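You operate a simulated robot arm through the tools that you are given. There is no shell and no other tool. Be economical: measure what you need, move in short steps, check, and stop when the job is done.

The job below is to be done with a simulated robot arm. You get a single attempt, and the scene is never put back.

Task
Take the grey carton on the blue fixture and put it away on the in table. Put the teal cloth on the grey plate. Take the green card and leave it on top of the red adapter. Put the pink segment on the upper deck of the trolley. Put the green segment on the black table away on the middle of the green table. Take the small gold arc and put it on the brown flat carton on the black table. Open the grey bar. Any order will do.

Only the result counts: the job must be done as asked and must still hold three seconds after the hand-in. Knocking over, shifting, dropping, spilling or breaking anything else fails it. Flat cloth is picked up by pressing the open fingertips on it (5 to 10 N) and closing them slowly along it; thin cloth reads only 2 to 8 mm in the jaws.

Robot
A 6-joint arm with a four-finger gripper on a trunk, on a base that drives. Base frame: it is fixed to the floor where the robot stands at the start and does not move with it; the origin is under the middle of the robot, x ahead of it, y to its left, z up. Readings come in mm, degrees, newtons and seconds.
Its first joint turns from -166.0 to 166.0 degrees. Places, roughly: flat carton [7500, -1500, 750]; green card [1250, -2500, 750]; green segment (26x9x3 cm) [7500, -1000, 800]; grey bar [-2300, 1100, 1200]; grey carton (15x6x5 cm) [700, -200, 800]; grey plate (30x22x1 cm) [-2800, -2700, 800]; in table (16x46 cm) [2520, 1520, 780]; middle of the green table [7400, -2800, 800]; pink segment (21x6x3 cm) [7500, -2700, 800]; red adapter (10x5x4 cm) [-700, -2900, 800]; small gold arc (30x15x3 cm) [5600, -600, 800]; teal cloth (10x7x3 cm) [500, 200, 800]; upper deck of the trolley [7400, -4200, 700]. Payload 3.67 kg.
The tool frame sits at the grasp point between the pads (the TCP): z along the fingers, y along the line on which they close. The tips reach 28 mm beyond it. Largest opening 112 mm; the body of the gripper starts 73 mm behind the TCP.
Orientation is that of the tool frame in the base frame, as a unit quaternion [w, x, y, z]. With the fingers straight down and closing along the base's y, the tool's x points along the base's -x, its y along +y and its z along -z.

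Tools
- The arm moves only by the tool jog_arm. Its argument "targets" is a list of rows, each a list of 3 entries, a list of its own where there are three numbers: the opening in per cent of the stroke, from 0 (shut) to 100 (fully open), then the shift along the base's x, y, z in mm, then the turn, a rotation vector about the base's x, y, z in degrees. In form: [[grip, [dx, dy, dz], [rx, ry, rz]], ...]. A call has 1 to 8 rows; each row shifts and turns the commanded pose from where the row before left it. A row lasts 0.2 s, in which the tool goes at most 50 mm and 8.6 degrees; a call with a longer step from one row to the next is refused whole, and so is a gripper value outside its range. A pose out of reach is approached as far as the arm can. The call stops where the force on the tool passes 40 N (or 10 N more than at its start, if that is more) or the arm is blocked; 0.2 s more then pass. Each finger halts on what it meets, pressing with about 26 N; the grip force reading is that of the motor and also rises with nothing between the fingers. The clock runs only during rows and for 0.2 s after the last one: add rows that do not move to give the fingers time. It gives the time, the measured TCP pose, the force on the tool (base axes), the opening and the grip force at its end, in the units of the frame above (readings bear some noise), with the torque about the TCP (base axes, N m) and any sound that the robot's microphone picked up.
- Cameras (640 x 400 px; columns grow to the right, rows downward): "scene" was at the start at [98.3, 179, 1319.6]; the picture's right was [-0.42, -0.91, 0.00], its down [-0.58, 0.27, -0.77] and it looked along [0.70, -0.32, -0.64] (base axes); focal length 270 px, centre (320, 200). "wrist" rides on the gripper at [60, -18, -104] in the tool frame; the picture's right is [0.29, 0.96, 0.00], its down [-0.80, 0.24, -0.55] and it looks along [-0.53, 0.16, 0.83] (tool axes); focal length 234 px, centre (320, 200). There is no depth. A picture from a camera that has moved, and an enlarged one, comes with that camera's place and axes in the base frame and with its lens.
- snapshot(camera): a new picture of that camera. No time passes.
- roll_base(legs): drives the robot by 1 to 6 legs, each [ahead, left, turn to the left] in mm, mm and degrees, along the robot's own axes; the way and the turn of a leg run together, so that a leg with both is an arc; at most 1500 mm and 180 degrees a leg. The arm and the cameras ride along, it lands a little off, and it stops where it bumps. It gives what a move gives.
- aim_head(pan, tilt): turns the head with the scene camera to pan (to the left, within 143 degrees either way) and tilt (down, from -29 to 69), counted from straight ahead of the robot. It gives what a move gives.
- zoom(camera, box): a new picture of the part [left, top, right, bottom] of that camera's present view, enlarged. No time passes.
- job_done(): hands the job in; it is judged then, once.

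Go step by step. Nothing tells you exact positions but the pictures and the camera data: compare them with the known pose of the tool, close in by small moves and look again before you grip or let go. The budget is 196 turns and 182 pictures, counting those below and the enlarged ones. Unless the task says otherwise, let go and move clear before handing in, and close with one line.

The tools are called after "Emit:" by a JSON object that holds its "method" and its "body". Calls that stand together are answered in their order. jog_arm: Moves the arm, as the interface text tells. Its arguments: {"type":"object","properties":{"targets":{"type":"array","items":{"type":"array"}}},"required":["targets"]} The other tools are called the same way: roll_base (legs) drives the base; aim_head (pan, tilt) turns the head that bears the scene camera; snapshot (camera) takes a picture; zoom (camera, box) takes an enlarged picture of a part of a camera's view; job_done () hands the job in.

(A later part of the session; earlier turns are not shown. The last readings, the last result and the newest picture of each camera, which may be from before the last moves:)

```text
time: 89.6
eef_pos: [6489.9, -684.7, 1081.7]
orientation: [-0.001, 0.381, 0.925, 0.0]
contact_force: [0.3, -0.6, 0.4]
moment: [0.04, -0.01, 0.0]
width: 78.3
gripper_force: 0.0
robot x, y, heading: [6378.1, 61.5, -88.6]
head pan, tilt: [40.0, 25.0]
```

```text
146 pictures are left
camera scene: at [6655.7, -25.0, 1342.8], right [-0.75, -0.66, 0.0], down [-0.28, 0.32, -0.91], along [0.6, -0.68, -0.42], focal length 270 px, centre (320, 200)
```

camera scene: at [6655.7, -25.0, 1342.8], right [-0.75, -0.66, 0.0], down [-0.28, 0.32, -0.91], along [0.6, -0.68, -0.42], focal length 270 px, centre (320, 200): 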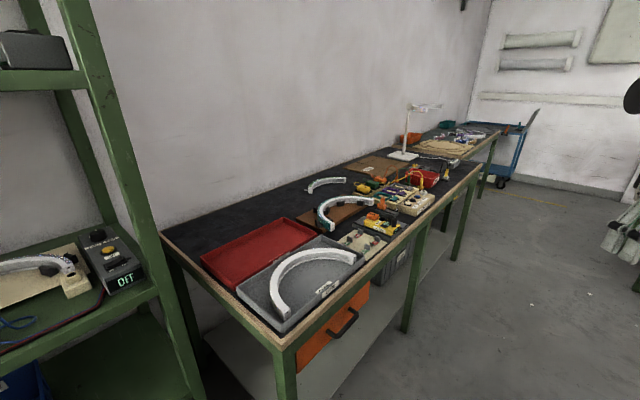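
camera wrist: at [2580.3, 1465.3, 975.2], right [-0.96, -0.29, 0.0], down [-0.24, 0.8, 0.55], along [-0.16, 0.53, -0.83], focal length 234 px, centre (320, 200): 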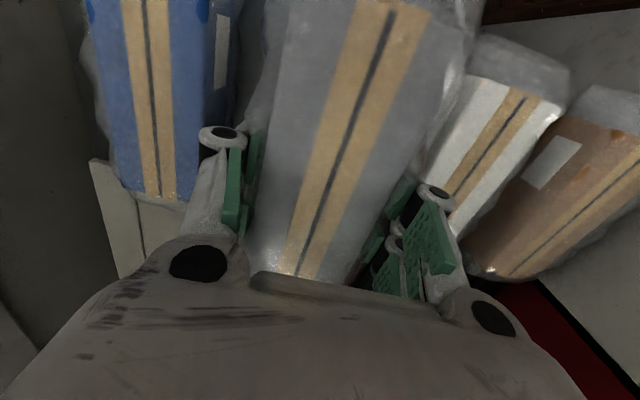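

Three small arcs stand in black clips at this table's end; the gold one is the farthest. I'll zoom in on it and on the black table.

Emit:
{"method": "zoom", "body": {"camera": "scene", "box": [160, 80, 500, 340]}}

Emit:
{"method": "aim_head", "body": {"pan": -50, "tilt": 30}}

Emit:
{"method": "zoom", "body": {"camera": "scene", "box": [320, 130, 520, 260]}}

```text
1.54 times, centred on (330, 210) of scene
camera zoom: at [6655.7, -25.0, 1342.8], right [-0.75, -0.66, 0.0], down [-0.28, 0.32, -0.91], along [0.6, -0.68, -0.42], focal length 415 px, centre (305, 185)
```

zoom: 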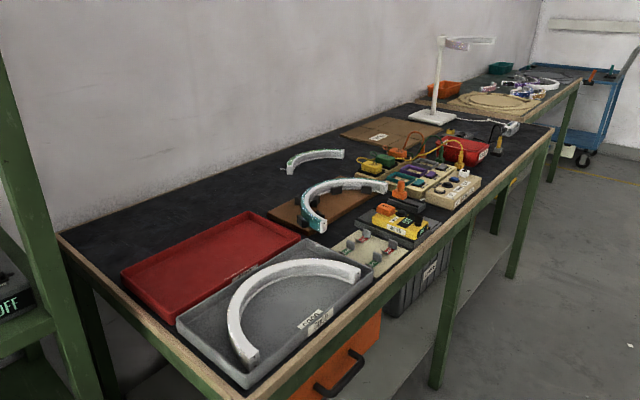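

```text
time: 91.3
eef_pos: [6489.4, -684.0, 1080.7]
orientation: [0.0, 0.38, 0.925, 0.0]
contact_force: [-0.9, -0.3, -0.1]
moment: [0.04, 0.05, -0.01]
width: 78.3
gripper_force: 0.0
robot x, y, heading: [6378.3, 62.5, -88.4]
head pan, tilt: [-50.0, 30.0]
```

```text
3.08 times, centred on (420, 195) of scene
camera zoom: at [6527.0, -15.9, 1334.9], right [-0.66, 0.75, 0.0], down [0.37, 0.33, -0.87], along [-0.65, -0.57, -0.5], focal length 830 px, centre (12, 215)
```

zoom: 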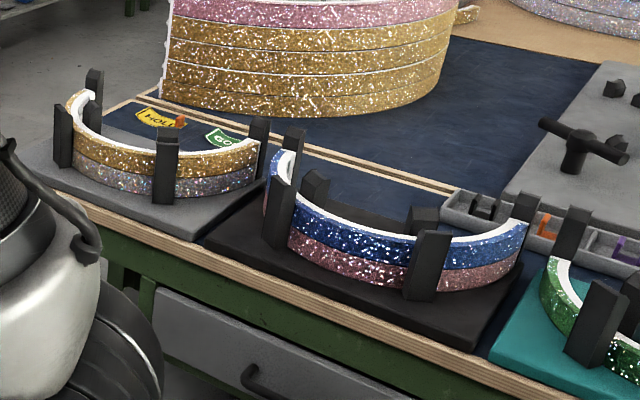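

The gold arc lies on top of a silver one, curved side facing east near (5630, -540), held between posts. I'll drive level with it and turn to face west.

Emit:
{"method": "roll_base", "body": {"legs": [[620, 0, 0], [0, 0, -91.5]]}}

Emit:
{"method": "aim_head", "body": {"pan": 0, "tilt": 40}}

Emit:
{"method": "snapshot", "body": {"camera": "scene"}}

Emit:
{"method": "snapshot", "body": {"camera": "wrist"}}

```text
time: 98.7
eef_pos: [5641.4, -612.0, 1081.2]
orientation: [0.0, 0.937, 0.35, 0.0]
contact_force: [-0.4, 0.2, 0.4]
moment: [0.01, 0.0, -0.01]
width: 78.5
gripper_force: 0.0
robot x, y, heading: [6391.8, -552.4, 177.0]
head pan, tilt: [-50.0, 30.0]
```

```text
time: 99.9
eef_pos: [5642.2, -610.5, 1080.8]
orientation: [0.0, 0.936, 0.351, 0.0]
contact_force: [-0.2, 0.3, -0.1]
moment: [0.02, 0.01, 0.02]
width: 78.3
gripper_force: 0.0
robot x, y, heading: [6391.1, -552.6, 177.3]
head pan, tilt: [0.0, 40.0]
```

```text
143 pictures are left
camera scene: at [6276.9, -765.1, 1319.5], right [0.05, 1.0, 0.0], down [0.64, -0.03, -0.77], along [-0.77, 0.04, -0.64], focal length 270 px, centre (320, 200)
```

scene: 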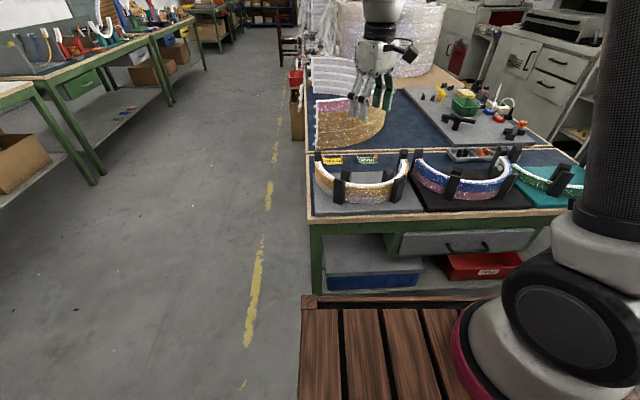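

```text
142 pictures are left
camera wrist: at [5675.1, -557.1, 1183.8], right [0.85, -0.53, 0.0], down [-0.45, -0.7, 0.55], along [-0.3, -0.47, -0.83], focal length 234 px, centre (320, 200)
```

wrist: 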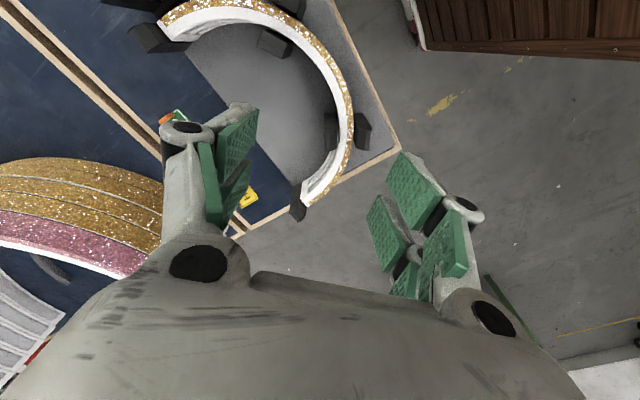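

The arc's apex is near (5679, -583) with post pairs about 33° to either side, so the apex is free to grip with the fingers closing along x. I'll move over it and look closely.

Emit:
{"method": "jog_arm", "body": {"targets": [[90, [6, 4.5, -15], [0, 0, 8.5]], [90, [6, 4.5, -15], [0, 0, 8.5]], [90, [6, 4.5, -15], [0, 0, 8.5]], [90, [6, 4.5, -20], [0, 0, 8.5]], [90, [6, 4.5, -20], [0, 0, 8.5]], [90, [7, 4.5, -30], [0, 0, 8.5]], [90, [0, 0, 0], [0, 0, 0]]]}}

Emit:
{"method": "snapshot", "body": {"camera": "wrist"}}

Emit:
{"method": "zoom", "body": {"camera": "scene", "box": [290, 100, 450, 220]}}

```text
time: 101.5
eef_pos: [5678.6, -585.6, 963.7]
orientation: [0.0, 0.694, 0.72, -0.001]
contact_force: [0.2, 1.5, 0.0]
moment: [-0.02, -0.02, 0.0]
width: 100.8
gripper_force: 0.0
robot x, y, heading: [6394.8, -554.7, 177.0]
head pan, tilt: [0.0, 40.0]
```

```text
141 pictures are left
camera wrist: at [5658.9, -525.4, 1066.9], right [0.95, 0.32, 0.0], down [0.27, -0.79, 0.55], along [0.18, -0.52, -0.83], focal length 234 px, centre (320, 200)
```

wrist: 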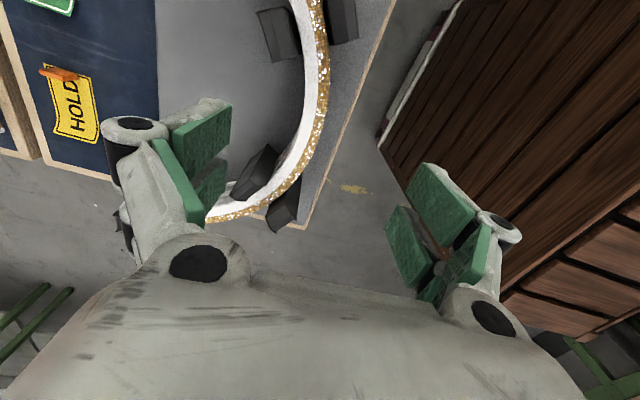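

```text
3.33 times, centred on (370, 160) of scene
camera zoom: at [6276.9, -765.1, 1319.5], right [0.05, 1.0, 0.0], down [0.64, -0.03, -0.77], along [-0.77, 0.04, -0.64], focal length 899 px, centre (153, 333)
```

zoom: 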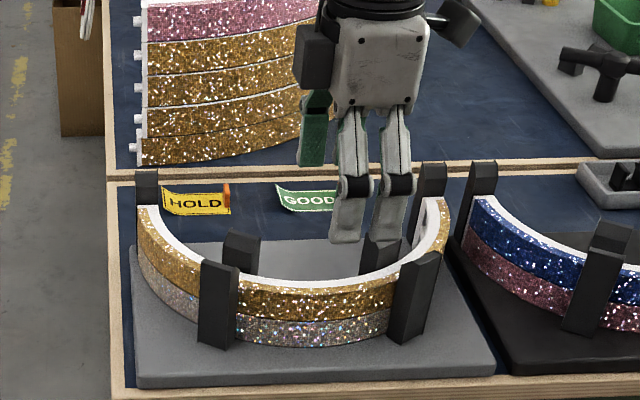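

The apex between post pairs is near (5671, -590). I'll centre there, lower to just above it and verify the finger height against the gold/silver seam.

Emit:
{"method": "jog_arm", "body": {"targets": [[70, [-7, -5, -30], [0, 0, 0]], [70, [0, 0, -30], [0, 0, 0]], [70, [0, 0, -20], [0, 0, 0]], [70, [0, 0, 0], [0, 0, 0]]]}}

Emit:
{"method": "snapshot", "body": {"camera": "wrist"}}

Emit:
{"method": "zoom", "body": {"camera": "scene", "box": [310, 120, 430, 210]}}

```text
time: 102.5
eef_pos: [5671.4, -590.2, 885.7]
orientation: [0.001, 0.695, 0.719, 0.001]
contact_force: [0.0, 0.1, 0.0]
moment: [-0.02, -0.01, 0.0]
width: 78.3
gripper_force: 0.1
robot x, y, heading: [6390.3, -553.3, 176.8]
head pan, tilt: [0.0, 40.0]
```

```text
139 pictures are left
camera wrist: at [5651.2, -529.6, 987.9], right [0.95, 0.32, 0.0], down [0.27, -0.79, 0.55], along [0.18, -0.52, -0.83], focal length 234 px, centre (320, 200)
```

wrist: 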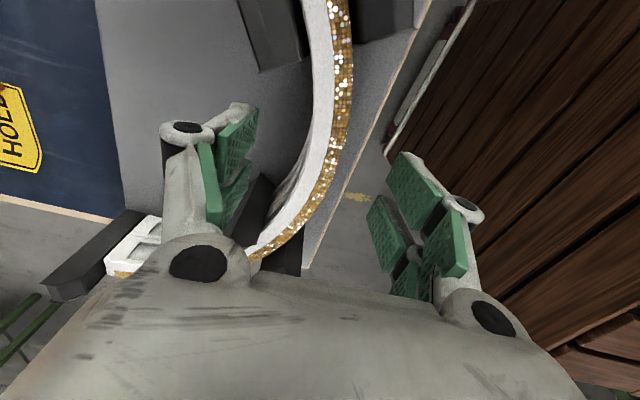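

```text
4.44 times, centred on (370, 165) of scene
camera zoom: at [6276.9, -765.2, 1319.5], right [0.05, 1.0, 0.0], down [0.64, -0.03, -0.77], along [-0.77, 0.04, -0.64], focal length 1198 px, centre (98, 356)
```

zoom: 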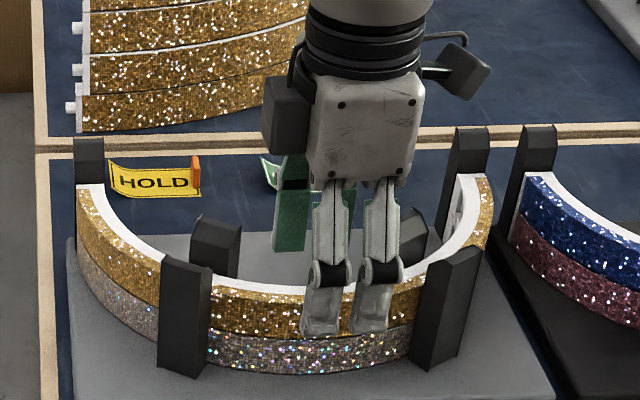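

The fingers straddle the band nicely. Lowering 32 mm so the tips stay on the gold layer, then closing.

Emit:
{"method": "jog_arm", "body": {"targets": [[70, [0, -2, -16], [0, 0, 0]], [70, [0, 0, -16], [0, 0, 0]], [60, [0, 0, 0], [0, 0, 0]], [50, [0, 0, 0], [0, 0, 0]]]}}

Emit:
{"method": "zoom", "body": {"camera": "scene", "box": [310, 120, 430, 210]}}

Emit:
{"method": "snapshot", "body": {"camera": "wrist"}}

```text
time: 103.5
eef_pos: [5671.2, -591.6, 855.1]
orientation: [0.0, 0.695, 0.719, 0.001]
contact_force: [0.1, -0.9, 0.0]
moment: [0.03, 0.0, 0.02]
width: 56.2
gripper_force: 0.1
robot x, y, heading: [6389.8, -553.0, 177.0]
head pan, tilt: [0.0, 40.0]
```

```text
4.44 times, centred on (370, 165) of scene
camera zoom: at [6276.8, -765.2, 1319.5], right [0.05, 1.0, 0.0], down [0.64, -0.03, -0.77], along [-0.77, 0.04, -0.64], focal length 1198 px, centre (98, 356)
```

zoom: 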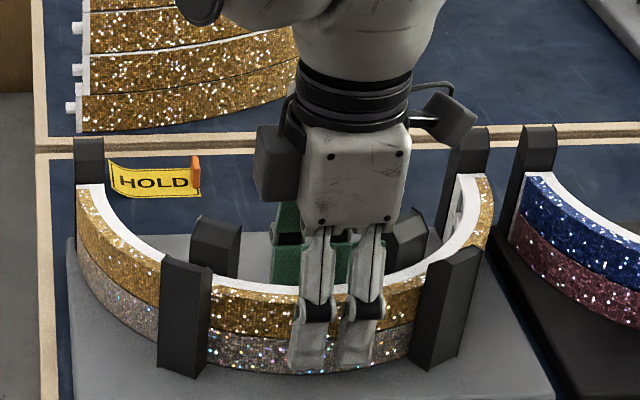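

```text
136 pictures are left
camera wrist: at [5651.4, -531.5, 956.9], right [0.95, 0.32, 0.0], down [0.27, -0.79, 0.55], along [0.18, -0.52, -0.83], focal length 234 px, centre (320, 200)
```

wrist: 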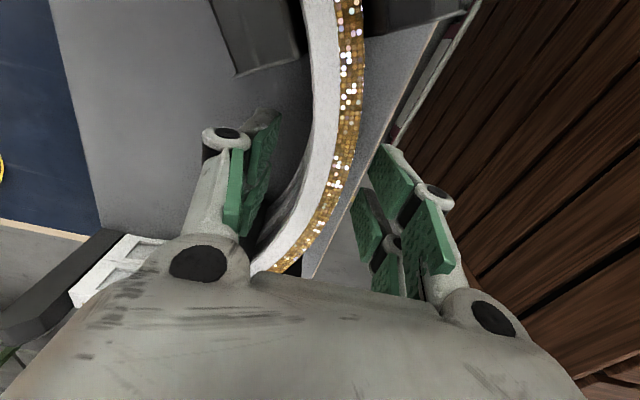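

Measuring the seam at about z 838 and the gold top near 872, the tips are too low. I'll rise 15 mm and then close.

Emit:
{"method": "jog_arm", "body": {"targets": [[50, [0, 0, 15], [0, 0, 0]], [40, [0, 0, 0], [0, 0, 0]], [32, [0, 0, 0], [0, 0, 0]], [24, [0, 0, 0], [0, 0, 0]], [16, [0, 0, 0], [0, 0, 0]], [8, [0, 0, 0], [0, 0, 0]], [8, [0, 0, 0], [0, 0, 0]]]}}

Emit:
{"method": "zoom", "body": {"camera": "scene", "box": [310, 120, 430, 210]}}

Emit:
{"method": "snapshot", "body": {"camera": "wrist"}}

```text
time: 105.1
eef_pos: [5672.4, -591.0, 869.9]
orientation: [0.001, 0.694, 0.72, 0.001]
contact_force: [0.7, 1.1, 0.8]
moment: [-0.07, -0.05, -0.17]
width: 20.9
gripper_force: 25.8
robot x, y, heading: [6391.4, -554.6, 177.1]
head pan, tilt: [0.0, 40.0]
```

```text
4.44 times, centred on (370, 165) of scene
camera zoom: at [6276.9, -765.1, 1319.5], right [0.05, 1.0, 0.0], down [0.64, -0.03, -0.77], along [-0.77, 0.04, -0.64], focal length 1198 px, centre (98, 356)
```

zoom: 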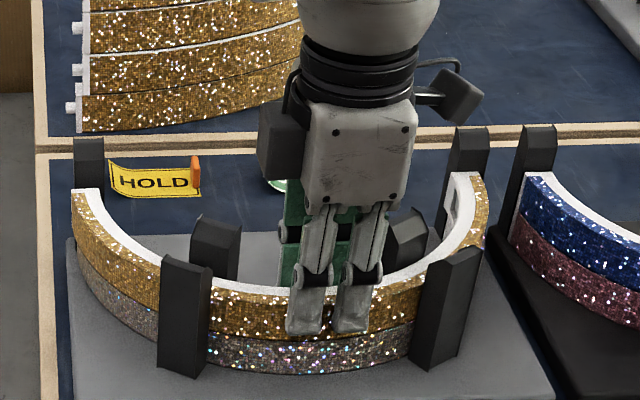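

```text
134 pictures are left
camera wrist: at [5652.0, -530.8, 972.1], right [0.95, 0.32, 0.0], down [0.27, -0.79, 0.55], along [0.18, -0.52, -0.83], focal length 234 px, centre (320, 200)
```

wrist: 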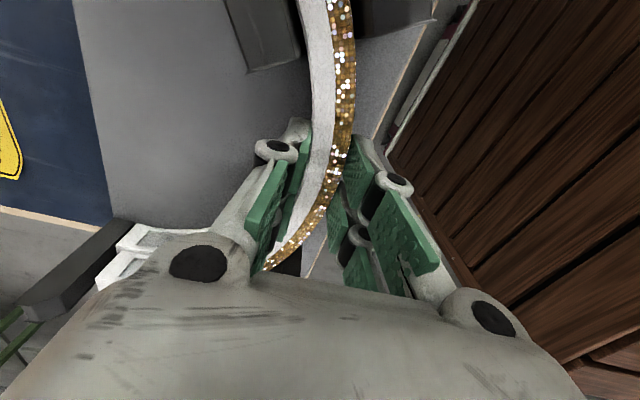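

The gold arc is gripped at 21 mm, with tips just above the seam. Lifting slowly, straight up.

Emit:
{"method": "jog_arm", "body": {"targets": [[8, [0, 0, 6], [0, 0, 0]], [8, [0, 0, 8], [0, 0, 0]], [8, [0, 0, 12], [0, 0, 0]], [8, [0, 0, 0], [0, 0, 0]]]}}

Emit:
{"method": "zoom", "body": {"camera": "scene", "box": [310, 120, 430, 210]}}

```text
time: 106.1
eef_pos: [5671.4, -589.4, 895.0]
orientation: [0.0, 0.695, 0.719, -0.001]
contact_force: [1.6, -0.2, -1.6]
moment: [0.09, -0.04, -0.26]
width: 20.9
gripper_force: 26.0
robot x, y, heading: [6392.7, -555.5, 177.3]
head pan, tilt: [0.0, 40.0]
```

```text
4.44 times, centred on (370, 165) of scene
camera zoom: at [6276.9, -765.2, 1319.5], right [0.05, 1.0, 0.0], down [0.64, -0.03, -0.77], along [-0.77, 0.04, -0.64], focal length 1198 px, centre (98, 356)
```

zoom: 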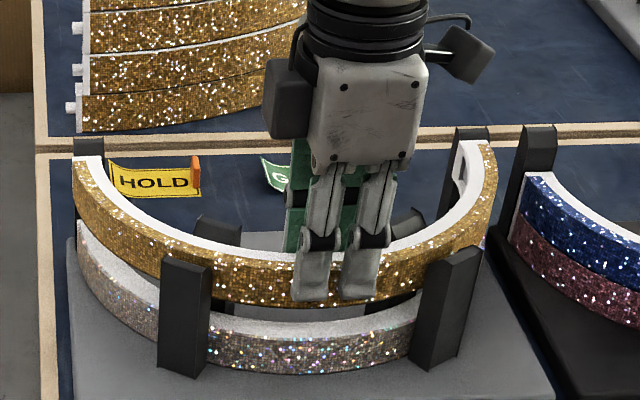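

Only the gold arc rises; the silver stays. Continuing up.

Emit:
{"method": "jog_arm", "body": {"targets": [[8, [0, 0, 20], [0, 0, 0]], [8, [0, 0, 25], [0, 0, 0]], [8, [0, 0, 30], [0, 0, 0]], [8, [0, 0, 40], [0, 0, 0]], [8, [0, 0, 40], [0, 0, 0]], [8, [0, 0, 30], [0, 0, 0]], [8, [0, 0, 0], [0, 0, 0]]]}}

Emit:
{"method": "snapshot", "body": {"camera": "scene"}}

```text
time: 107.7
eef_pos: [5674.0, -591.4, 1080.1]
orientation: [0.001, 0.694, 0.72, 0.001]
contact_force: [0.5, -0.1, -1.9]
moment: [0.01, -0.09, -0.03]
width: 21.2
gripper_force: 26.1
robot x, y, heading: [6394.4, -557.7, 177.0]
head pan, tilt: [0.0, 40.0]
```

```text
132 pictures are left
camera scene: at [6276.7, -765.2, 1319.5], right [0.05, 1.0, 0.0], down [0.64, -0.03, -0.77], along [-0.77, 0.04, -0.64], focal length 270 px, centre (320, 200)
```

scene: 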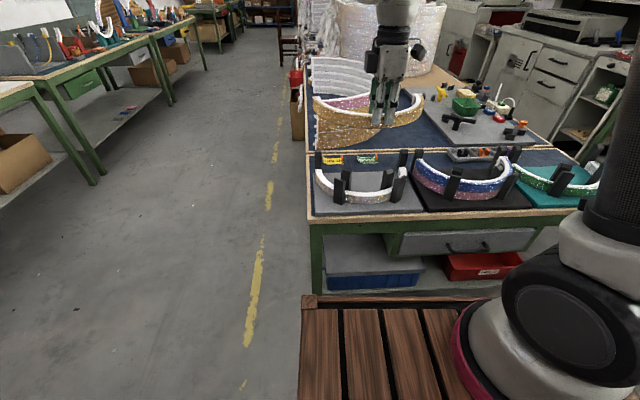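

The gold arc is free. I'll turn round to face the black table and shift along to the flat carton.

Emit:
{"method": "roll_base", "body": {"legs": [[0, 0, -88], [0, 0, -89], [80, -850, 0]]}}

Emit:
{"method": "aim_head", "body": {"pan": 0, "tilt": 35}}

Emit:
{"method": "snapshot", "body": {"camera": "scene"}}

```text
time: 119.7
eef_pos: [7178.6, -1327.9, 1079.2]
orientation: [0.0, 0.733, -0.681, -0.001]
contact_force: [-0.7, 0.1, -1.4]
moment: [0.01, 0.1, 0.01]
width: 20.9
gripper_force: 25.8
robot x, y, heading: [6461.1, -1390.5, -0.8]
head pan, tilt: [0.0, 40.0]
```

```text
time: 120.4
eef_pos: [7178.6, -1328.7, 1078.0]
orientation: [0.001, 0.732, -0.681, -0.001]
contact_force: [-0.7, -0.8, -1.1]
moment: [-0.02, 0.1, -0.02]
width: 21.2
gripper_force: 26.4
robot x, y, heading: [6461.7, -1389.4, -0.5]
head pan, tilt: [0.0, 35.0]
```

```text
131 pictures are left
camera scene: at [6573.8, -1179.0, 1327.0], right [-0.01, -1.0, 0.0], down [-0.57, 0.01, -0.82], along [0.82, -0.01, -0.57], focal length 270 px, centre (320, 200)
```

scene: 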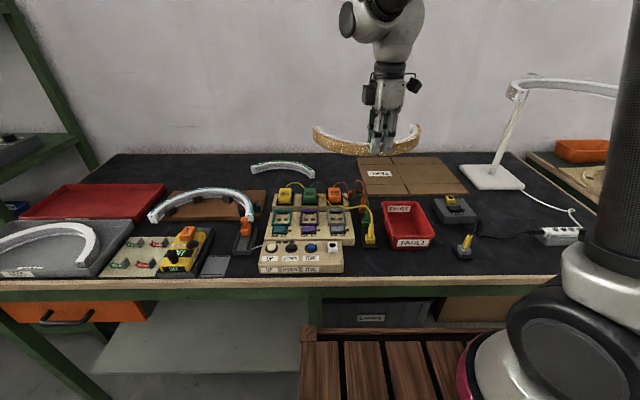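

The flat brown carton (label "TEAL"-like) is centred near (7537, -1567) on the black table, and a loose arc near (7540, -1040) should be the green segment. Zooming to confirm both, then moving closer.

Emit:
{"method": "zoom", "body": {"camera": "scene", "box": [130, 130, 350, 270]}}

Emit:
{"method": "roll_base", "body": {"legs": [[110, -175, 0.5]]}}

Emit:
{"method": "snapshot", "body": {"camera": "scene"}}

Emit:
{"method": "snapshot", "body": {"camera": "wrist"}}

```text
2.86 times, centred on (240, 200) of scene
camera zoom: at [6573.8, -1179.0, 1327.0], right [-0.01, -1.0, 0.0], down [-0.57, 0.01, -0.82], along [0.82, -0.01, -0.57], focal length 770 px, centre (549, 200)
```

zoom: 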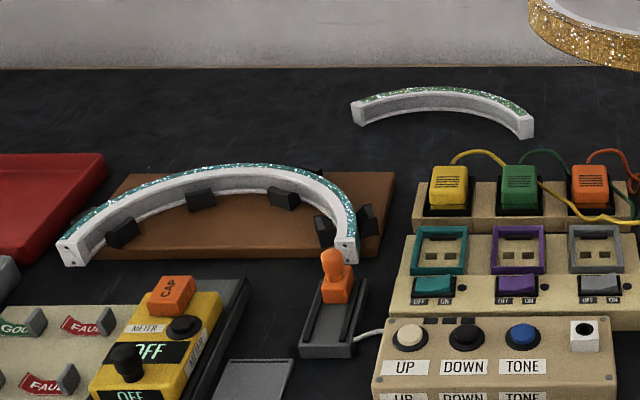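

```text
time: 122.0
eef_pos: [7286.2, -1496.9, 1079.3]
orientation: [0.0, 0.734, -0.679, -0.001]
contact_force: [-0.1, -1.1, -1.4]
moment: [0.02, 0.13, 0.03]
width: 21.3
gripper_force: 25.6
robot x, y, heading: [6572.6, -1568.7, -0.2]
head pan, tilt: [0.0, 35.0]
```

```text
129 pictures are left
camera scene: at [6681.7, -1352.1, 1327.0], right [0.0, -1.0, 0.0], down [-0.57, 0.0, -0.82], along [0.82, 0.0, -0.57], focal length 270 px, centre (320, 200)
```

scene: 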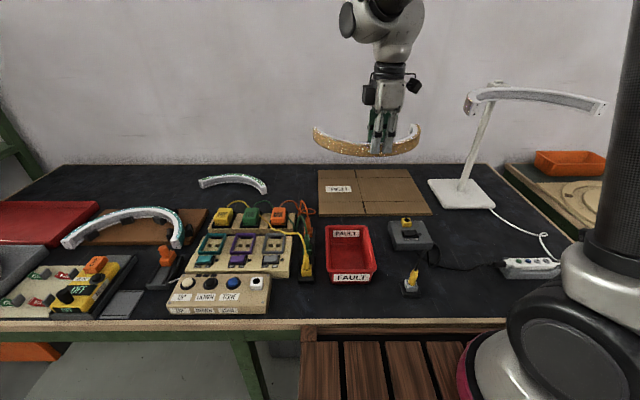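

```text
128 pictures are left
camera wrist: at [7310.2, -1554.6, 1181.3], right [-0.93, -0.36, 0.0], down [-0.3, 0.78, 0.55], along [-0.2, 0.52, -0.83], focal length 234 px, centre (320, 200)
```

wrist: 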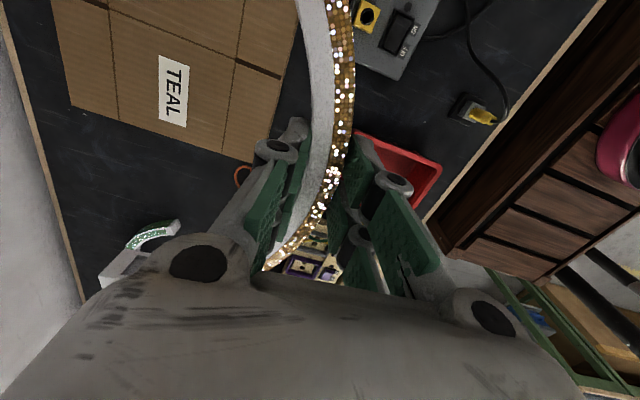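

The carton's centre is about (7532, -1535) and the arc's hollow side faces away from the robot, so I'll bring the TCP to about (7472, -1540) and lower.

Emit:
{"method": "jog_arm", "body": {"targets": [[8, [37, -8, 0], [0, 0, 0]], [8, [37, -9, 0], [0, 0, 0]], [8, [37, -9, 0], [0, 0, 0]], [8, [37, -9, 0], [0, 0, 0]], [8, [38, -8, -30], [0, 0, 0]], [8, [0, 0, -45], [0, 0, 0]], [8, [0, 0, -45], [0, 0, 0]], [8, [0, 0, 0], [0, 0, 0]]]}}

Emit:
{"method": "snapshot", "body": {"camera": "scene"}}

Emit:
{"method": "snapshot", "body": {"camera": "wrist"}}

```text
time: 123.8
eef_pos: [7473.3, -1539.0, 960.5]
orientation: [0.001, 0.735, -0.678, 0.0]
contact_force: [-0.1, 0.1, -1.0]
moment: [-0.02, 0.05, 0.02]
width: 21.2
gripper_force: 26.3
robot x, y, heading: [6570.5, -1565.6, -0.3]
head pan, tilt: [0.0, 35.0]
```

```text
127 pictures are left
camera scene: at [6681.6, -1352.1, 1327.0], right [0.0, -1.0, 0.0], down [-0.57, 0.0, -0.82], along [0.82, 0.0, -0.57], focal length 270 px, centre (320, 200)
```

scene: 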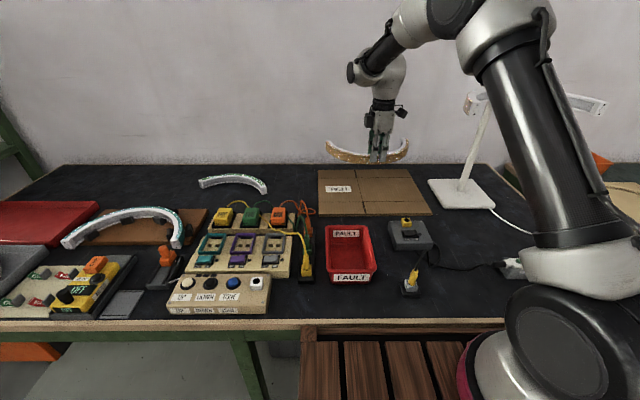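

```text
126 pictures are left
camera wrist: at [7496.8, -1595.7, 1063.0], right [-0.93, -0.36, 0.0], down [-0.3, 0.78, 0.55], along [-0.2, 0.52, -0.83], focal length 234 px, centre (320, 200)
```

wrist: 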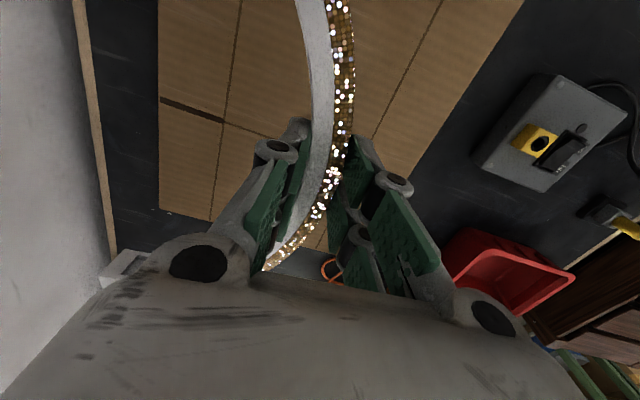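

The arc lies over the carton with margin on every side. Lowering towards the surface.

Emit:
{"method": "jog_arm", "body": {"targets": [[8, [0, 3, -40], [0, 0, 0]], [8, [0, 0, -40], [0, 0, 0]], [8, [0, 0, -30], [0, 0, 0]], [8, [0, 0, 0], [0, 0, 0]]]}}

Emit:
{"method": "zoom", "body": {"camera": "scene", "box": [290, 110, 450, 230]}}

```text
time: 124.8
eef_pos: [7472.0, -1535.7, 848.8]
orientation: [-0.001, 0.735, -0.678, 0.0]
contact_force: [-3.8, 0.0, 18.8]
moment: [-0.3, 0.12, 0.01]
width: 21.0
gripper_force: 25.9
robot x, y, heading: [6569.9, -1567.0, -0.2]
head pan, tilt: [0.0, 35.0]
```

```text
3.33 times, centred on (370, 170) of scene
camera zoom: at [6680.7, -1352.1, 1327.1], right [0.0, -1.0, 0.0], down [-0.57, 0.0, -0.82], along [0.82, 0.0, -0.57], focal length 899 px, centre (153, 300)
```

zoom: 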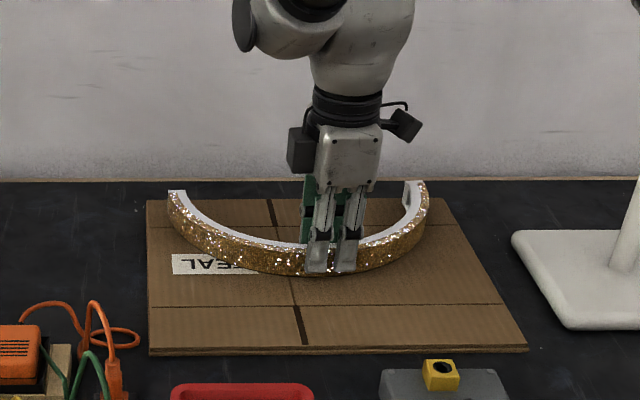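

It touches at TCP z 849, so the carton's surface is near 815 and the arc sits a bit far back. I'll lift slightly, move it 45 mm nearer and set it down.

Emit:
{"method": "jog_arm", "body": {"targets": [[8, [0, 0, 12], [0, 0, 0]], [8, [-25, 6, 0], [0, 0, 0]], [8, [-22, 4, 0], [0, 0, 0]], [8, [0, 0, -5], [0, 0, 0]], [8, [0, 0, -4], [0, 0, 0]], [8, [0, 0, -2], [0, 0, 0]], [8, [0, 0, 0], [0, 0, 0]]]}}

Emit:
{"method": "zoom", "body": {"camera": "scene", "box": [290, 110, 450, 230]}}

```text
time: 126.4
eef_pos: [7425.1, -1527.6, 848.3]
orientation: [0.0, 0.735, -0.678, 0.0]
contact_force: [-1.2, 0.3, 0.1]
moment: [0.01, -0.07, 0.05]
width: 21.3
gripper_force: 25.5
robot x, y, heading: [6569.9, -1569.8, -0.1]
head pan, tilt: [0.0, 35.0]
```

```text
3.33 times, centred on (370, 170) of scene
camera zoom: at [6681.6, -1352.0, 1327.0], right [0.0, -1.0, 0.0], down [-0.57, 0.0, -0.82], along [0.82, 0.0, -0.57], focal length 899 px, centre (153, 300)
```

zoom: 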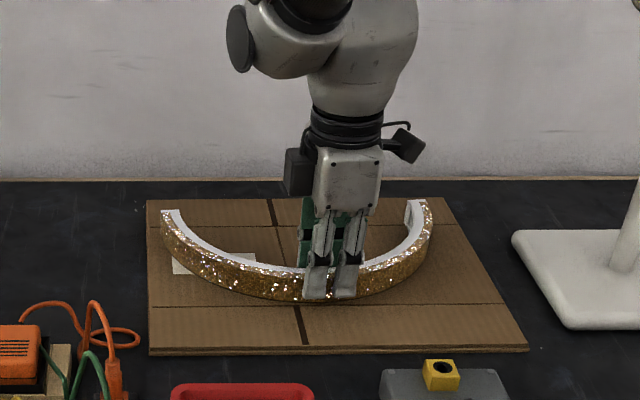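

Depth is good; I'll shift 20 mm to the right to centre it, then lower to contact.

Emit:
{"method": "jog_arm", "body": {"targets": [[8, [0, 0, 3], [0, 0, 0]], [8, [0, -20, 0], [0, 0, 0]], [8, [0, 0, -3], [0, 0, 0]], [8, [0, 0, -2], [0, 0, 0]], [8, [0, 0, -2], [0, 0, 0]], [8, [0, 0, 0], [0, 0, 0]]]}}

```text
time: 127.8
eef_pos: [7426.2, -1547.3, 847.1]
orientation: [0.0, 0.735, -0.678, 0.001]
contact_force: [-0.2, 2.5, 23.6]
moment: [0.09, 0.01, 0.06]
width: 21.1
gripper_force: 25.9
robot x, y, heading: [6568.3, -1567.1, -0.3]
head pan, tilt: [0.0, 35.0]
```

Firm contact. I'll relieve a millimetre, open and rise.

Emit:
{"method": "jog_arm", "body": {"targets": [[8, [0, 0, 1], [0, 0, 0]], [22, [0, 0, 0], [0, 0, 0]], [40, [0, 0, 0], [0, 0, 0]], [45, [0, 0, 10], [0, 0, 0]], [50, [0, 0, 30], [0, 0, 0]], [50, [0, 0, 45], [0, 0, 0]], [50, [0, 0, 45], [0, 0, 0]], [50, [0, 0, 45], [0, 0, 0]]]}}

Emit:
{"method": "snapshot", "body": {"camera": "scene"}}

```text
time: 129.6
eef_pos: [7426.0, -1545.9, 1022.0]
orientation: [0.0, 0.735, -0.678, 0.0]
contact_force: [-0.2, 0.0, -0.3]
moment: [-0.03, 0.04, -0.01]
width: 56.0
gripper_force: 0.1
robot x, y, heading: [6573.1, -1567.3, -0.2]
head pan, tilt: [0.0, 35.0]
```

```text
123 pictures are left
camera scene: at [6681.9, -1352.0, 1327.0], right [0.0, -1.0, 0.0], down [-0.57, 0.0, -0.82], along [0.82, 0.0, -0.57], focal length 270 px, centre (320, 200)
```

scene: 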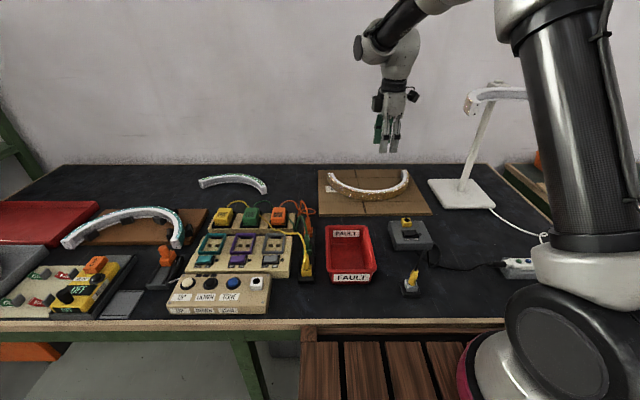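

The gold arc rests well on the carton. Next is the pink segment: I'll pull the arm back clear of the lamp and slide right along to the green table.

Emit:
{"method": "jog_arm", "body": {"targets": [[70, [-40, 0, 20], [0, 0, 0]], [70, [-40, 0, 20], [0, 0, 0]], [70, [-40, 0, 20], [0, 0, 0]], [70, [-30, 0, 10], [0, 0, 0]]]}}

Emit:
{"method": "roll_base", "body": {"legs": [[-80, 0, 0], [0, -1050, 0]]}}

Emit:
{"method": "snapshot", "body": {"camera": "scene"}}

Emit:
{"method": "aim_head", "body": {"pan": -60, "tilt": 30}}

Emit:
{"method": "snapshot", "body": {"camera": "scene"}}

```text
time: 130.6
eef_pos: [7275.2, -1546.9, 1091.6]
orientation: [0.001, 0.735, -0.678, -0.001]
contact_force: [-0.2, 0.0, -1.5]
moment: [-0.01, 0.07, 0.02]
width: 78.4
gripper_force: 0.2
robot x, y, heading: [6570.5, -1566.9, -0.2]
head pan, tilt: [0.0, 35.0]
```

```text
time: 136.6
eef_pos: [7186.7, -2602.0, 1092.3]
orientation: [0.001, 0.731, -0.682, -0.001]
contact_force: [-0.2, -0.3, -0.6]
moment: [0.02, 0.01, 0.02]
width: 78.5
gripper_force: 0.1
robot x, y, heading: [6481.7, -2613.1, -0.9]
head pan, tilt: [0.0, 35.0]
```

```text
122 pictures are left
camera scene: at [6593.3, -2400.3, 1327.1], right [-0.02, -1.0, 0.0], down [-0.57, 0.01, -0.82], along [0.82, -0.01, -0.57], focal length 270 px, centre (320, 200)
```

scene: 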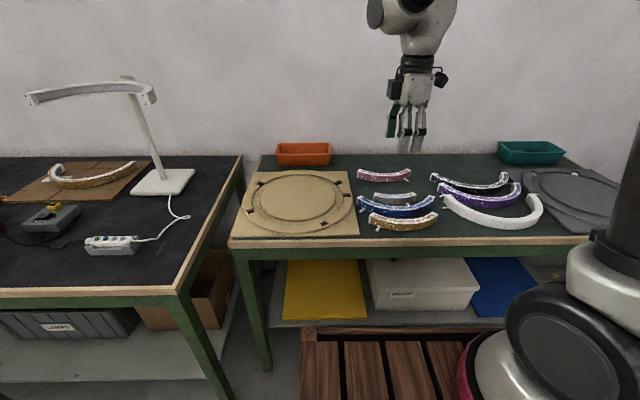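

```text
time: 137.9
eef_pos: [7186.0, -2602.4, 1092.0]
orientation: [0.0, 0.731, -0.682, 0.001]
contact_force: [-0.7, 0.1, -0.4]
moment: [0.01, -0.02, 0.01]
width: 78.6
gripper_force: 0.0
robot x, y, heading: [6480.1, -2613.5, -0.9]
head pan, tilt: [-60.0, 30.0]
```

```text
121 pictures are left
camera scene: at [6549.3, -2477.9, 1334.8], right [-0.87, -0.49, 0.0], down [-0.24, 0.44, -0.87], along [0.42, -0.76, -0.5], focal length 270 px, centre (320, 200)
```

scene: 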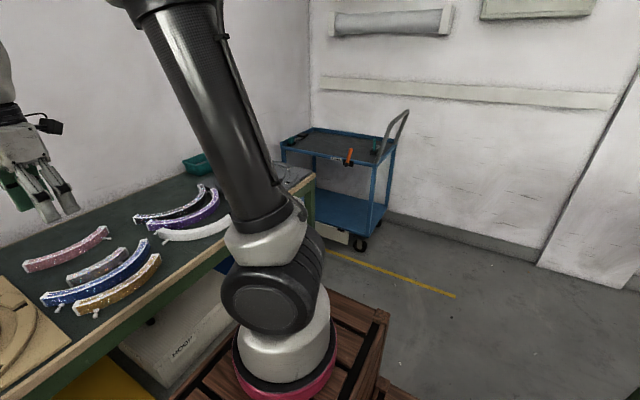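

The pink segment lies on the green table near (7526, -2669), and the blue trolley stands beyond the table's right end. Moving 190 mm closer, then looking with the wrist camera.

Emit:
{"method": "roll_base", "body": {"legs": [[190, -40, 0.8]]}}

Emit:
{"method": "jog_arm", "body": {"targets": [[80, [30, 0, 0], [0, 0, 0]], [80, [30, 0, -20], [0, 0, 0]], [80, [30, 0, -20], [0, 0, 0]], [80, [20, 0, -20], [0, 0, 0]]]}}

Emit:
{"method": "snapshot", "body": {"camera": "wrist"}}

Emit:
{"method": "aim_head", "body": {"pan": -5, "tilt": 35}}

Emit:
{"method": "snapshot", "body": {"camera": "scene"}}

```text
time: 139.5
eef_pos: [7376.9, -2636.3, 1091.9]
orientation: [0.001, 0.735, -0.679, 0.0]
contact_force: [0.6, 0.5, -0.8]
moment: [-0.01, -0.01, -0.02]
width: 78.5
gripper_force: 0.1
robot x, y, heading: [6670.5, -2653.9, -0.4]
head pan, tilt: [-60.0, 30.0]
```

```text
time: 140.5
eef_pos: [7485.1, -2639.3, 1034.5]
orientation: [0.0, 0.734, -0.679, 0.001]
contact_force: [-0.2, -0.2, 0.2]
moment: [-0.01, -0.06, 0.0]
width: 89.5
gripper_force: 0.1
robot x, y, heading: [6672.6, -2660.5, -0.3]
head pan, tilt: [-60.0, 30.0]
```

```text
120 pictures are left
camera wrist: at [7507.8, -2696.6, 1136.6], right [-0.93, -0.36, 0.0], down [-0.3, 0.78, 0.55], along [-0.2, 0.52, -0.83], focal length 234 px, centre (320, 200)
```

wrist: 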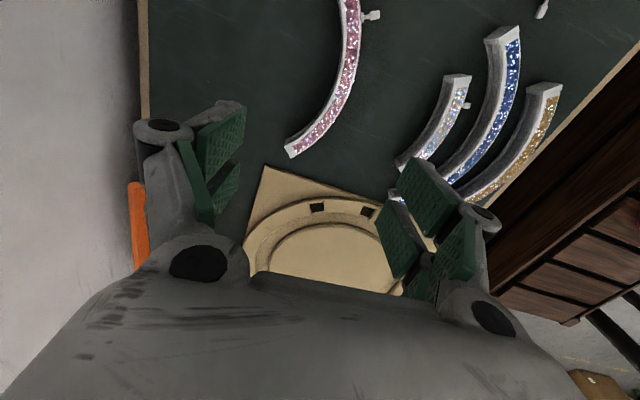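

```text
time: 141.8
eef_pos: [7484.3, -2639.0, 1032.9]
orientation: [0.0, 0.734, -0.679, 0.0]
contact_force: [0.1, 0.5, -0.4]
moment: [0.03, 0.0, -0.02]
width: 89.4
gripper_force: 0.0
robot x, y, heading: [6671.9, -2653.9, -0.4]
head pan, tilt: [-5.0, 35.0]
```

```text
119 pictures are left
camera scene: at [6782.1, -2449.0, 1327.1], right [-0.09, -1.0, 0.0], down [-0.57, 0.05, -0.82], along [0.82, -0.08, -0.57], focal length 270 px, centre (320, 200)
```

scene: 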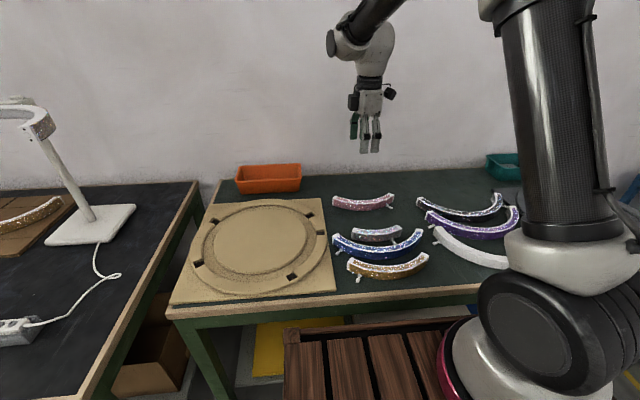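

The pink segment bulges toward the robot with its apex near (7472, -2669). I'll move over it, squared to x, and lower.

Emit:
{"method": "jog_arm", "body": {"targets": [[70, [-12, -30, -20], [0, 0, -4.5]], [70, [0, 0, -40], [0, 0, 0]], [70, [0, 0, -40], [0, 0, 0]], [60, [0, 0, 0], [0, 0, 0]]]}}

Emit:
{"method": "snapshot", "body": {"camera": "wrist"}}

Emit:
{"method": "zoom", "body": {"camera": "scene", "box": [310, 130, 440, 230]}}

```text
time: 142.8
eef_pos: [7476.1, -2665.2, 932.3]
orientation: [0.0, 0.707, -0.707, 0.0]
contact_force: [-0.5, -0.6, 0.7]
moment: [-0.03, -0.01, 0.01]
width: 67.1
gripper_force: 0.1
robot x, y, heading: [6671.8, -2655.2, -0.5]
head pan, tilt: [-5.0, 35.0]
```

```text
118 pictures are left
camera wrist: at [7493.5, -2725.0, 1035.7], right [-0.96, -0.29, 0.0], down [-0.24, 0.8, 0.55], along [-0.16, 0.53, -0.83], focal length 234 px, centre (320, 200)
```

wrist: 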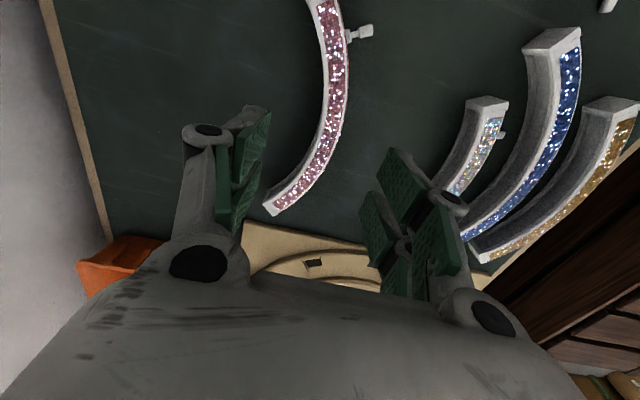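

```text
4.00 times, centred on (375, 180) of scene
camera zoom: at [6782.0, -2449.0, 1327.1], right [-0.09, -1.0, 0.0], down [-0.57, 0.05, -0.82], along [0.82, -0.08, -0.57], focal length 1078 px, centre (100, 280)
```

zoom: 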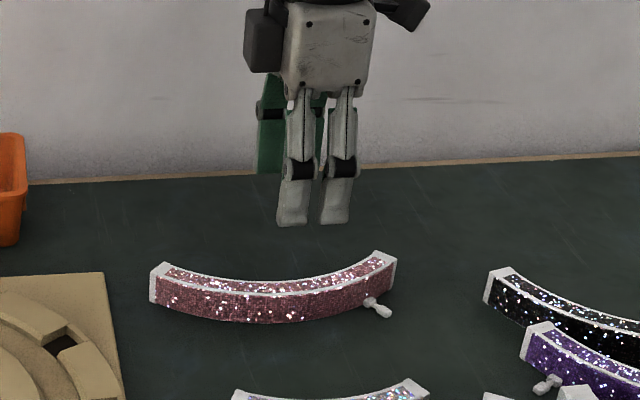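

The gripper is centred over the pink segment (y -2564 to -2765, top z≈825). Lowering to 832 and closing.

Emit:
{"method": "jog_arm", "body": {"targets": [[60, [1, 0, -40], [0, 0, 0]], [60, [0, 0, -40], [0, 0, 0]], [60, [0, 0, -18], [0, 0, 0]], [50, [0, 0, 0], [0, 0, 0]]]}}

Emit:
{"method": "snapshot", "body": {"camera": "wrist"}}

Emit:
{"method": "zoom", "body": {"camera": "scene", "box": [310, 130, 440, 230]}}

```text
time: 143.8
eef_pos: [7477.1, -2667.1, 834.8]
orientation: [0.0, 0.707, -0.707, 0.001]
contact_force: [-0.4, 0.3, -0.2]
moment: [-0.02, 0.04, -0.01]
width: 56.0
gripper_force: 0.0
robot x, y, heading: [6670.8, -2657.5, -0.3]
head pan, tilt: [-5.0, 35.0]
```

```text
116 pictures are left
camera wrist: at [7495.0, -2726.7, 937.9], right [-0.96, -0.29, 0.0], down [-0.24, 0.8, 0.55], along [-0.16, 0.53, -0.83], focal length 234 px, centre (320, 200)
```

wrist: 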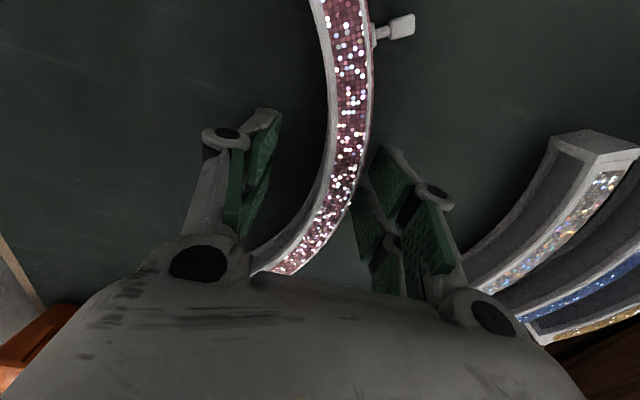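

```text
4.00 times, centred on (375, 180) of scene
camera zoom: at [6782.1, -2449.0, 1327.1], right [-0.09, -1.0, 0.0], down [-0.57, 0.05, -0.82], along [0.82, -0.08, -0.57], focal length 1078 px, centre (100, 280)
```

zoom: 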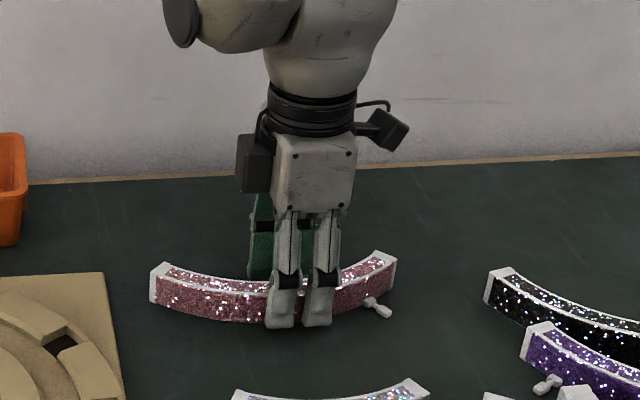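

The band sits about 12 mm nearer the robot than the gripper's centre. I'll correct and close slowly.

Emit:
{"method": "jog_arm", "body": {"targets": [[50, [-12, 11, 0], [0, 0, 0]], [40, [0, 0, 0], [0, 0, 0]], [32, [0, 0, 0], [0, 0, 0]], [24, [0, 0, 0], [0, 0, 0]], [16, [0, 0, 0], [0, 0, 0]], [8, [0, 0, 0], [0, 0, 0]], [8, [0, 0, 0], [0, 0, 0]], [8, [0, 0, 0], [0, 0, 0]]]}}

Emit:
{"method": "snapshot", "body": {"camera": "wrist"}}

```text
time: 145.6
eef_pos: [7463.9, -2656.1, 835.9]
orientation: [0.0, 0.707, -0.707, 0.0]
contact_force: [0.4, 0.4, 1.0]
moment: [0.06, 0.03, -0.01]
width: 21.1
gripper_force: 26.2
robot x, y, heading: [6671.7, -2654.3, -0.7]
head pan, tilt: [-5.0, 35.0]
```

```text
114 pictures are left
camera wrist: at [7482.5, -2715.4, 938.0], right [-0.96, -0.29, 0.0], down [-0.24, 0.8, 0.55], along [-0.16, 0.53, -0.83], focal length 234 px, centre (320, 200)
```

wrist: 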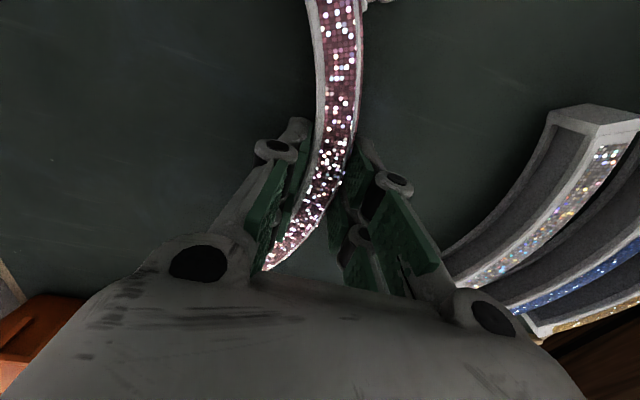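

Pink is held. I'll lift it and drive south toward the trolley, then look at its deck.

Emit:
{"method": "jog_arm", "body": {"targets": [[8, [0, 0, 15], [0, 0, 0]], [8, [0, 0, 35], [0, 0, 0]], [8, [0, 0, 45], [0, 0, 0]], [8, [0, 0, 45], [0, 0, 0]], [8, [0, 0, 45], [0, 0, 0]], [8, [0, 0, 45], [0, 0, 0]], [8, [0, 0, 30], [0, 0, 0]], [8, [0, 0, 0], [0, 0, 0]]]}}

Emit:
{"method": "snapshot", "body": {"camera": "scene"}}

Emit:
{"method": "roll_base", "body": {"legs": [[-180, 0, 0], [0, -850, 0]]}}

Emit:
{"method": "aim_head", "body": {"pan": -40, "tilt": 30}}

Emit:
{"method": "snapshot", "body": {"camera": "scene"}}

```text
time: 147.4
eef_pos: [7462.7, -2655.2, 1092.8]
orientation: [-0.001, -0.707, 0.707, 0.0]
contact_force: [0.5, 0.2, -1.6]
moment: [0.0, 0.02, -0.02]
width: 21.1
gripper_force: 25.9
robot x, y, heading: [6671.9, -2654.7, -0.2]
head pan, tilt: [-5.0, 35.0]
```

```text
113 pictures are left
camera scene: at [6782.1, -2449.0, 1327.0], right [-0.09, -1.0, 0.0], down [-0.57, 0.05, -0.82], along [0.82, -0.08, -0.57], focal length 270 px, centre (320, 200)
```

scene: 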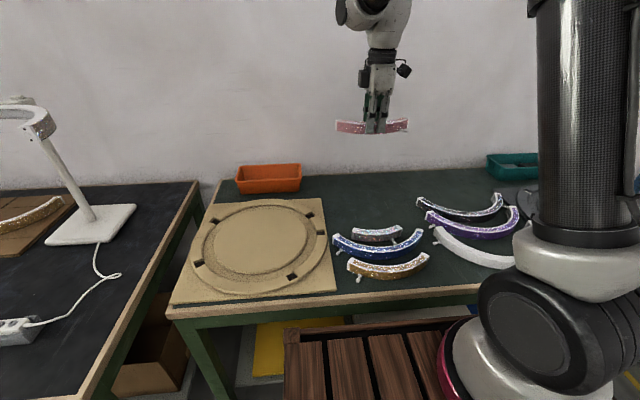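

```text
time: 153.0
eef_pos: [7277.5, -3512.7, 1092.8]
orientation: [0.0, -0.707, 0.708, 0.0]
contact_force: [-0.5, -0.9, -1.5]
moment: [0.01, 0.03, 0.0]
width: 21.3
gripper_force: 25.6
robot x, y, heading: [6487.2, -3513.0, -0.4]
head pan, tilt: [-5.0, 35.0]
```

```text
time: 154.0
eef_pos: [7277.8, -3511.5, 1092.8]
orientation: [-0.001, -0.706, 0.708, 0.0]
contact_force: [-0.7, 0.4, -0.2]
moment: [-0.01, 0.01, -0.03]
width: 21.2
gripper_force: 26.2
robot x, y, heading: [6487.0, -3509.7, -0.4]
head pan, tilt: [-40.0, 30.0]
```

```text
112 pictures are left
camera scene: at [6577.5, -3355.2, 1334.8], right [-0.65, -0.76, 0.0], down [-0.38, 0.32, -0.87], along [0.66, -0.56, -0.5], focal length 270 px, centre (320, 200)
```

scene: 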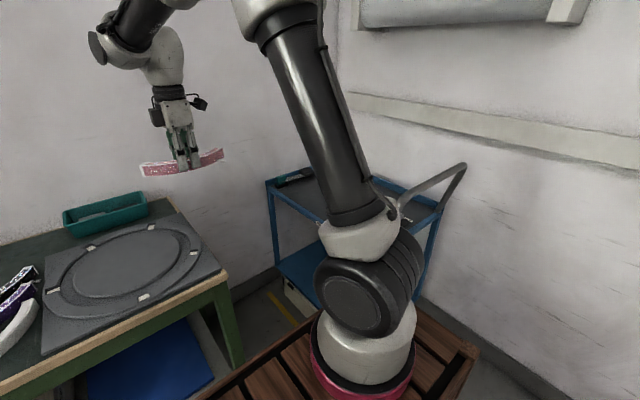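

The arm column hides the trolley from here. I'll shift farther south for a clear view of its deck and handle.

Emit:
{"method": "roll_base", "body": {"legs": [[0, -330, 0]]}}

Emit:
{"method": "aim_head", "body": {"pan": -15, "tilt": 38}}

Emit:
{"method": "snapshot", "body": {"camera": "scene"}}

```text
time: 156.2
eef_pos: [7275.3, -3837.1, 1093.4]
orientation: [0.0, 0.708, -0.706, -0.001]
contact_force: [0.3, 0.0, -1.0]
moment: [0.03, 0.03, -0.01]
width: 21.1
gripper_force: 26.0
robot x, y, heading: [6482.9, -3837.5, -0.1]
head pan, tilt: [-40.0, 30.0]
```

```text
time: 157.1
eef_pos: [7276.5, -3835.5, 1092.6]
orientation: [0.001, 0.708, -0.706, 0.0]
contact_force: [0.5, 0.8, -0.4]
moment: [0.01, 0.01, -0.04]
width: 21.3
gripper_force: 26.4
robot x, y, heading: [6484.8, -3838.9, -0.1]
head pan, tilt: [-15.0, 38.0]
```

```text
111 pictures are left
camera scene: at [6589.4, -3647.7, 1322.5], right [-0.26, -0.97, 0.0], down [-0.59, 0.16, -0.79], along [0.76, -0.21, -0.62], focal length 270 px, centre (320, 200)
```

scene: 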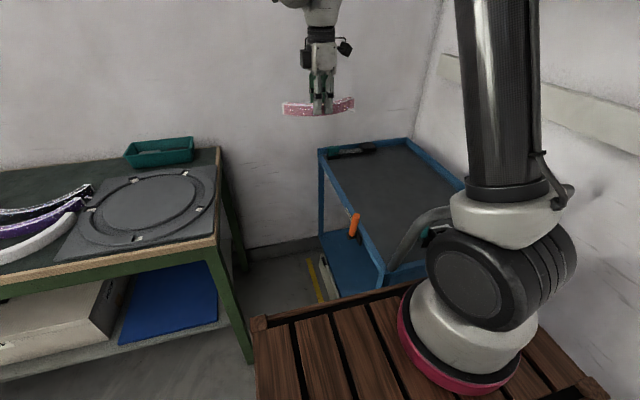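

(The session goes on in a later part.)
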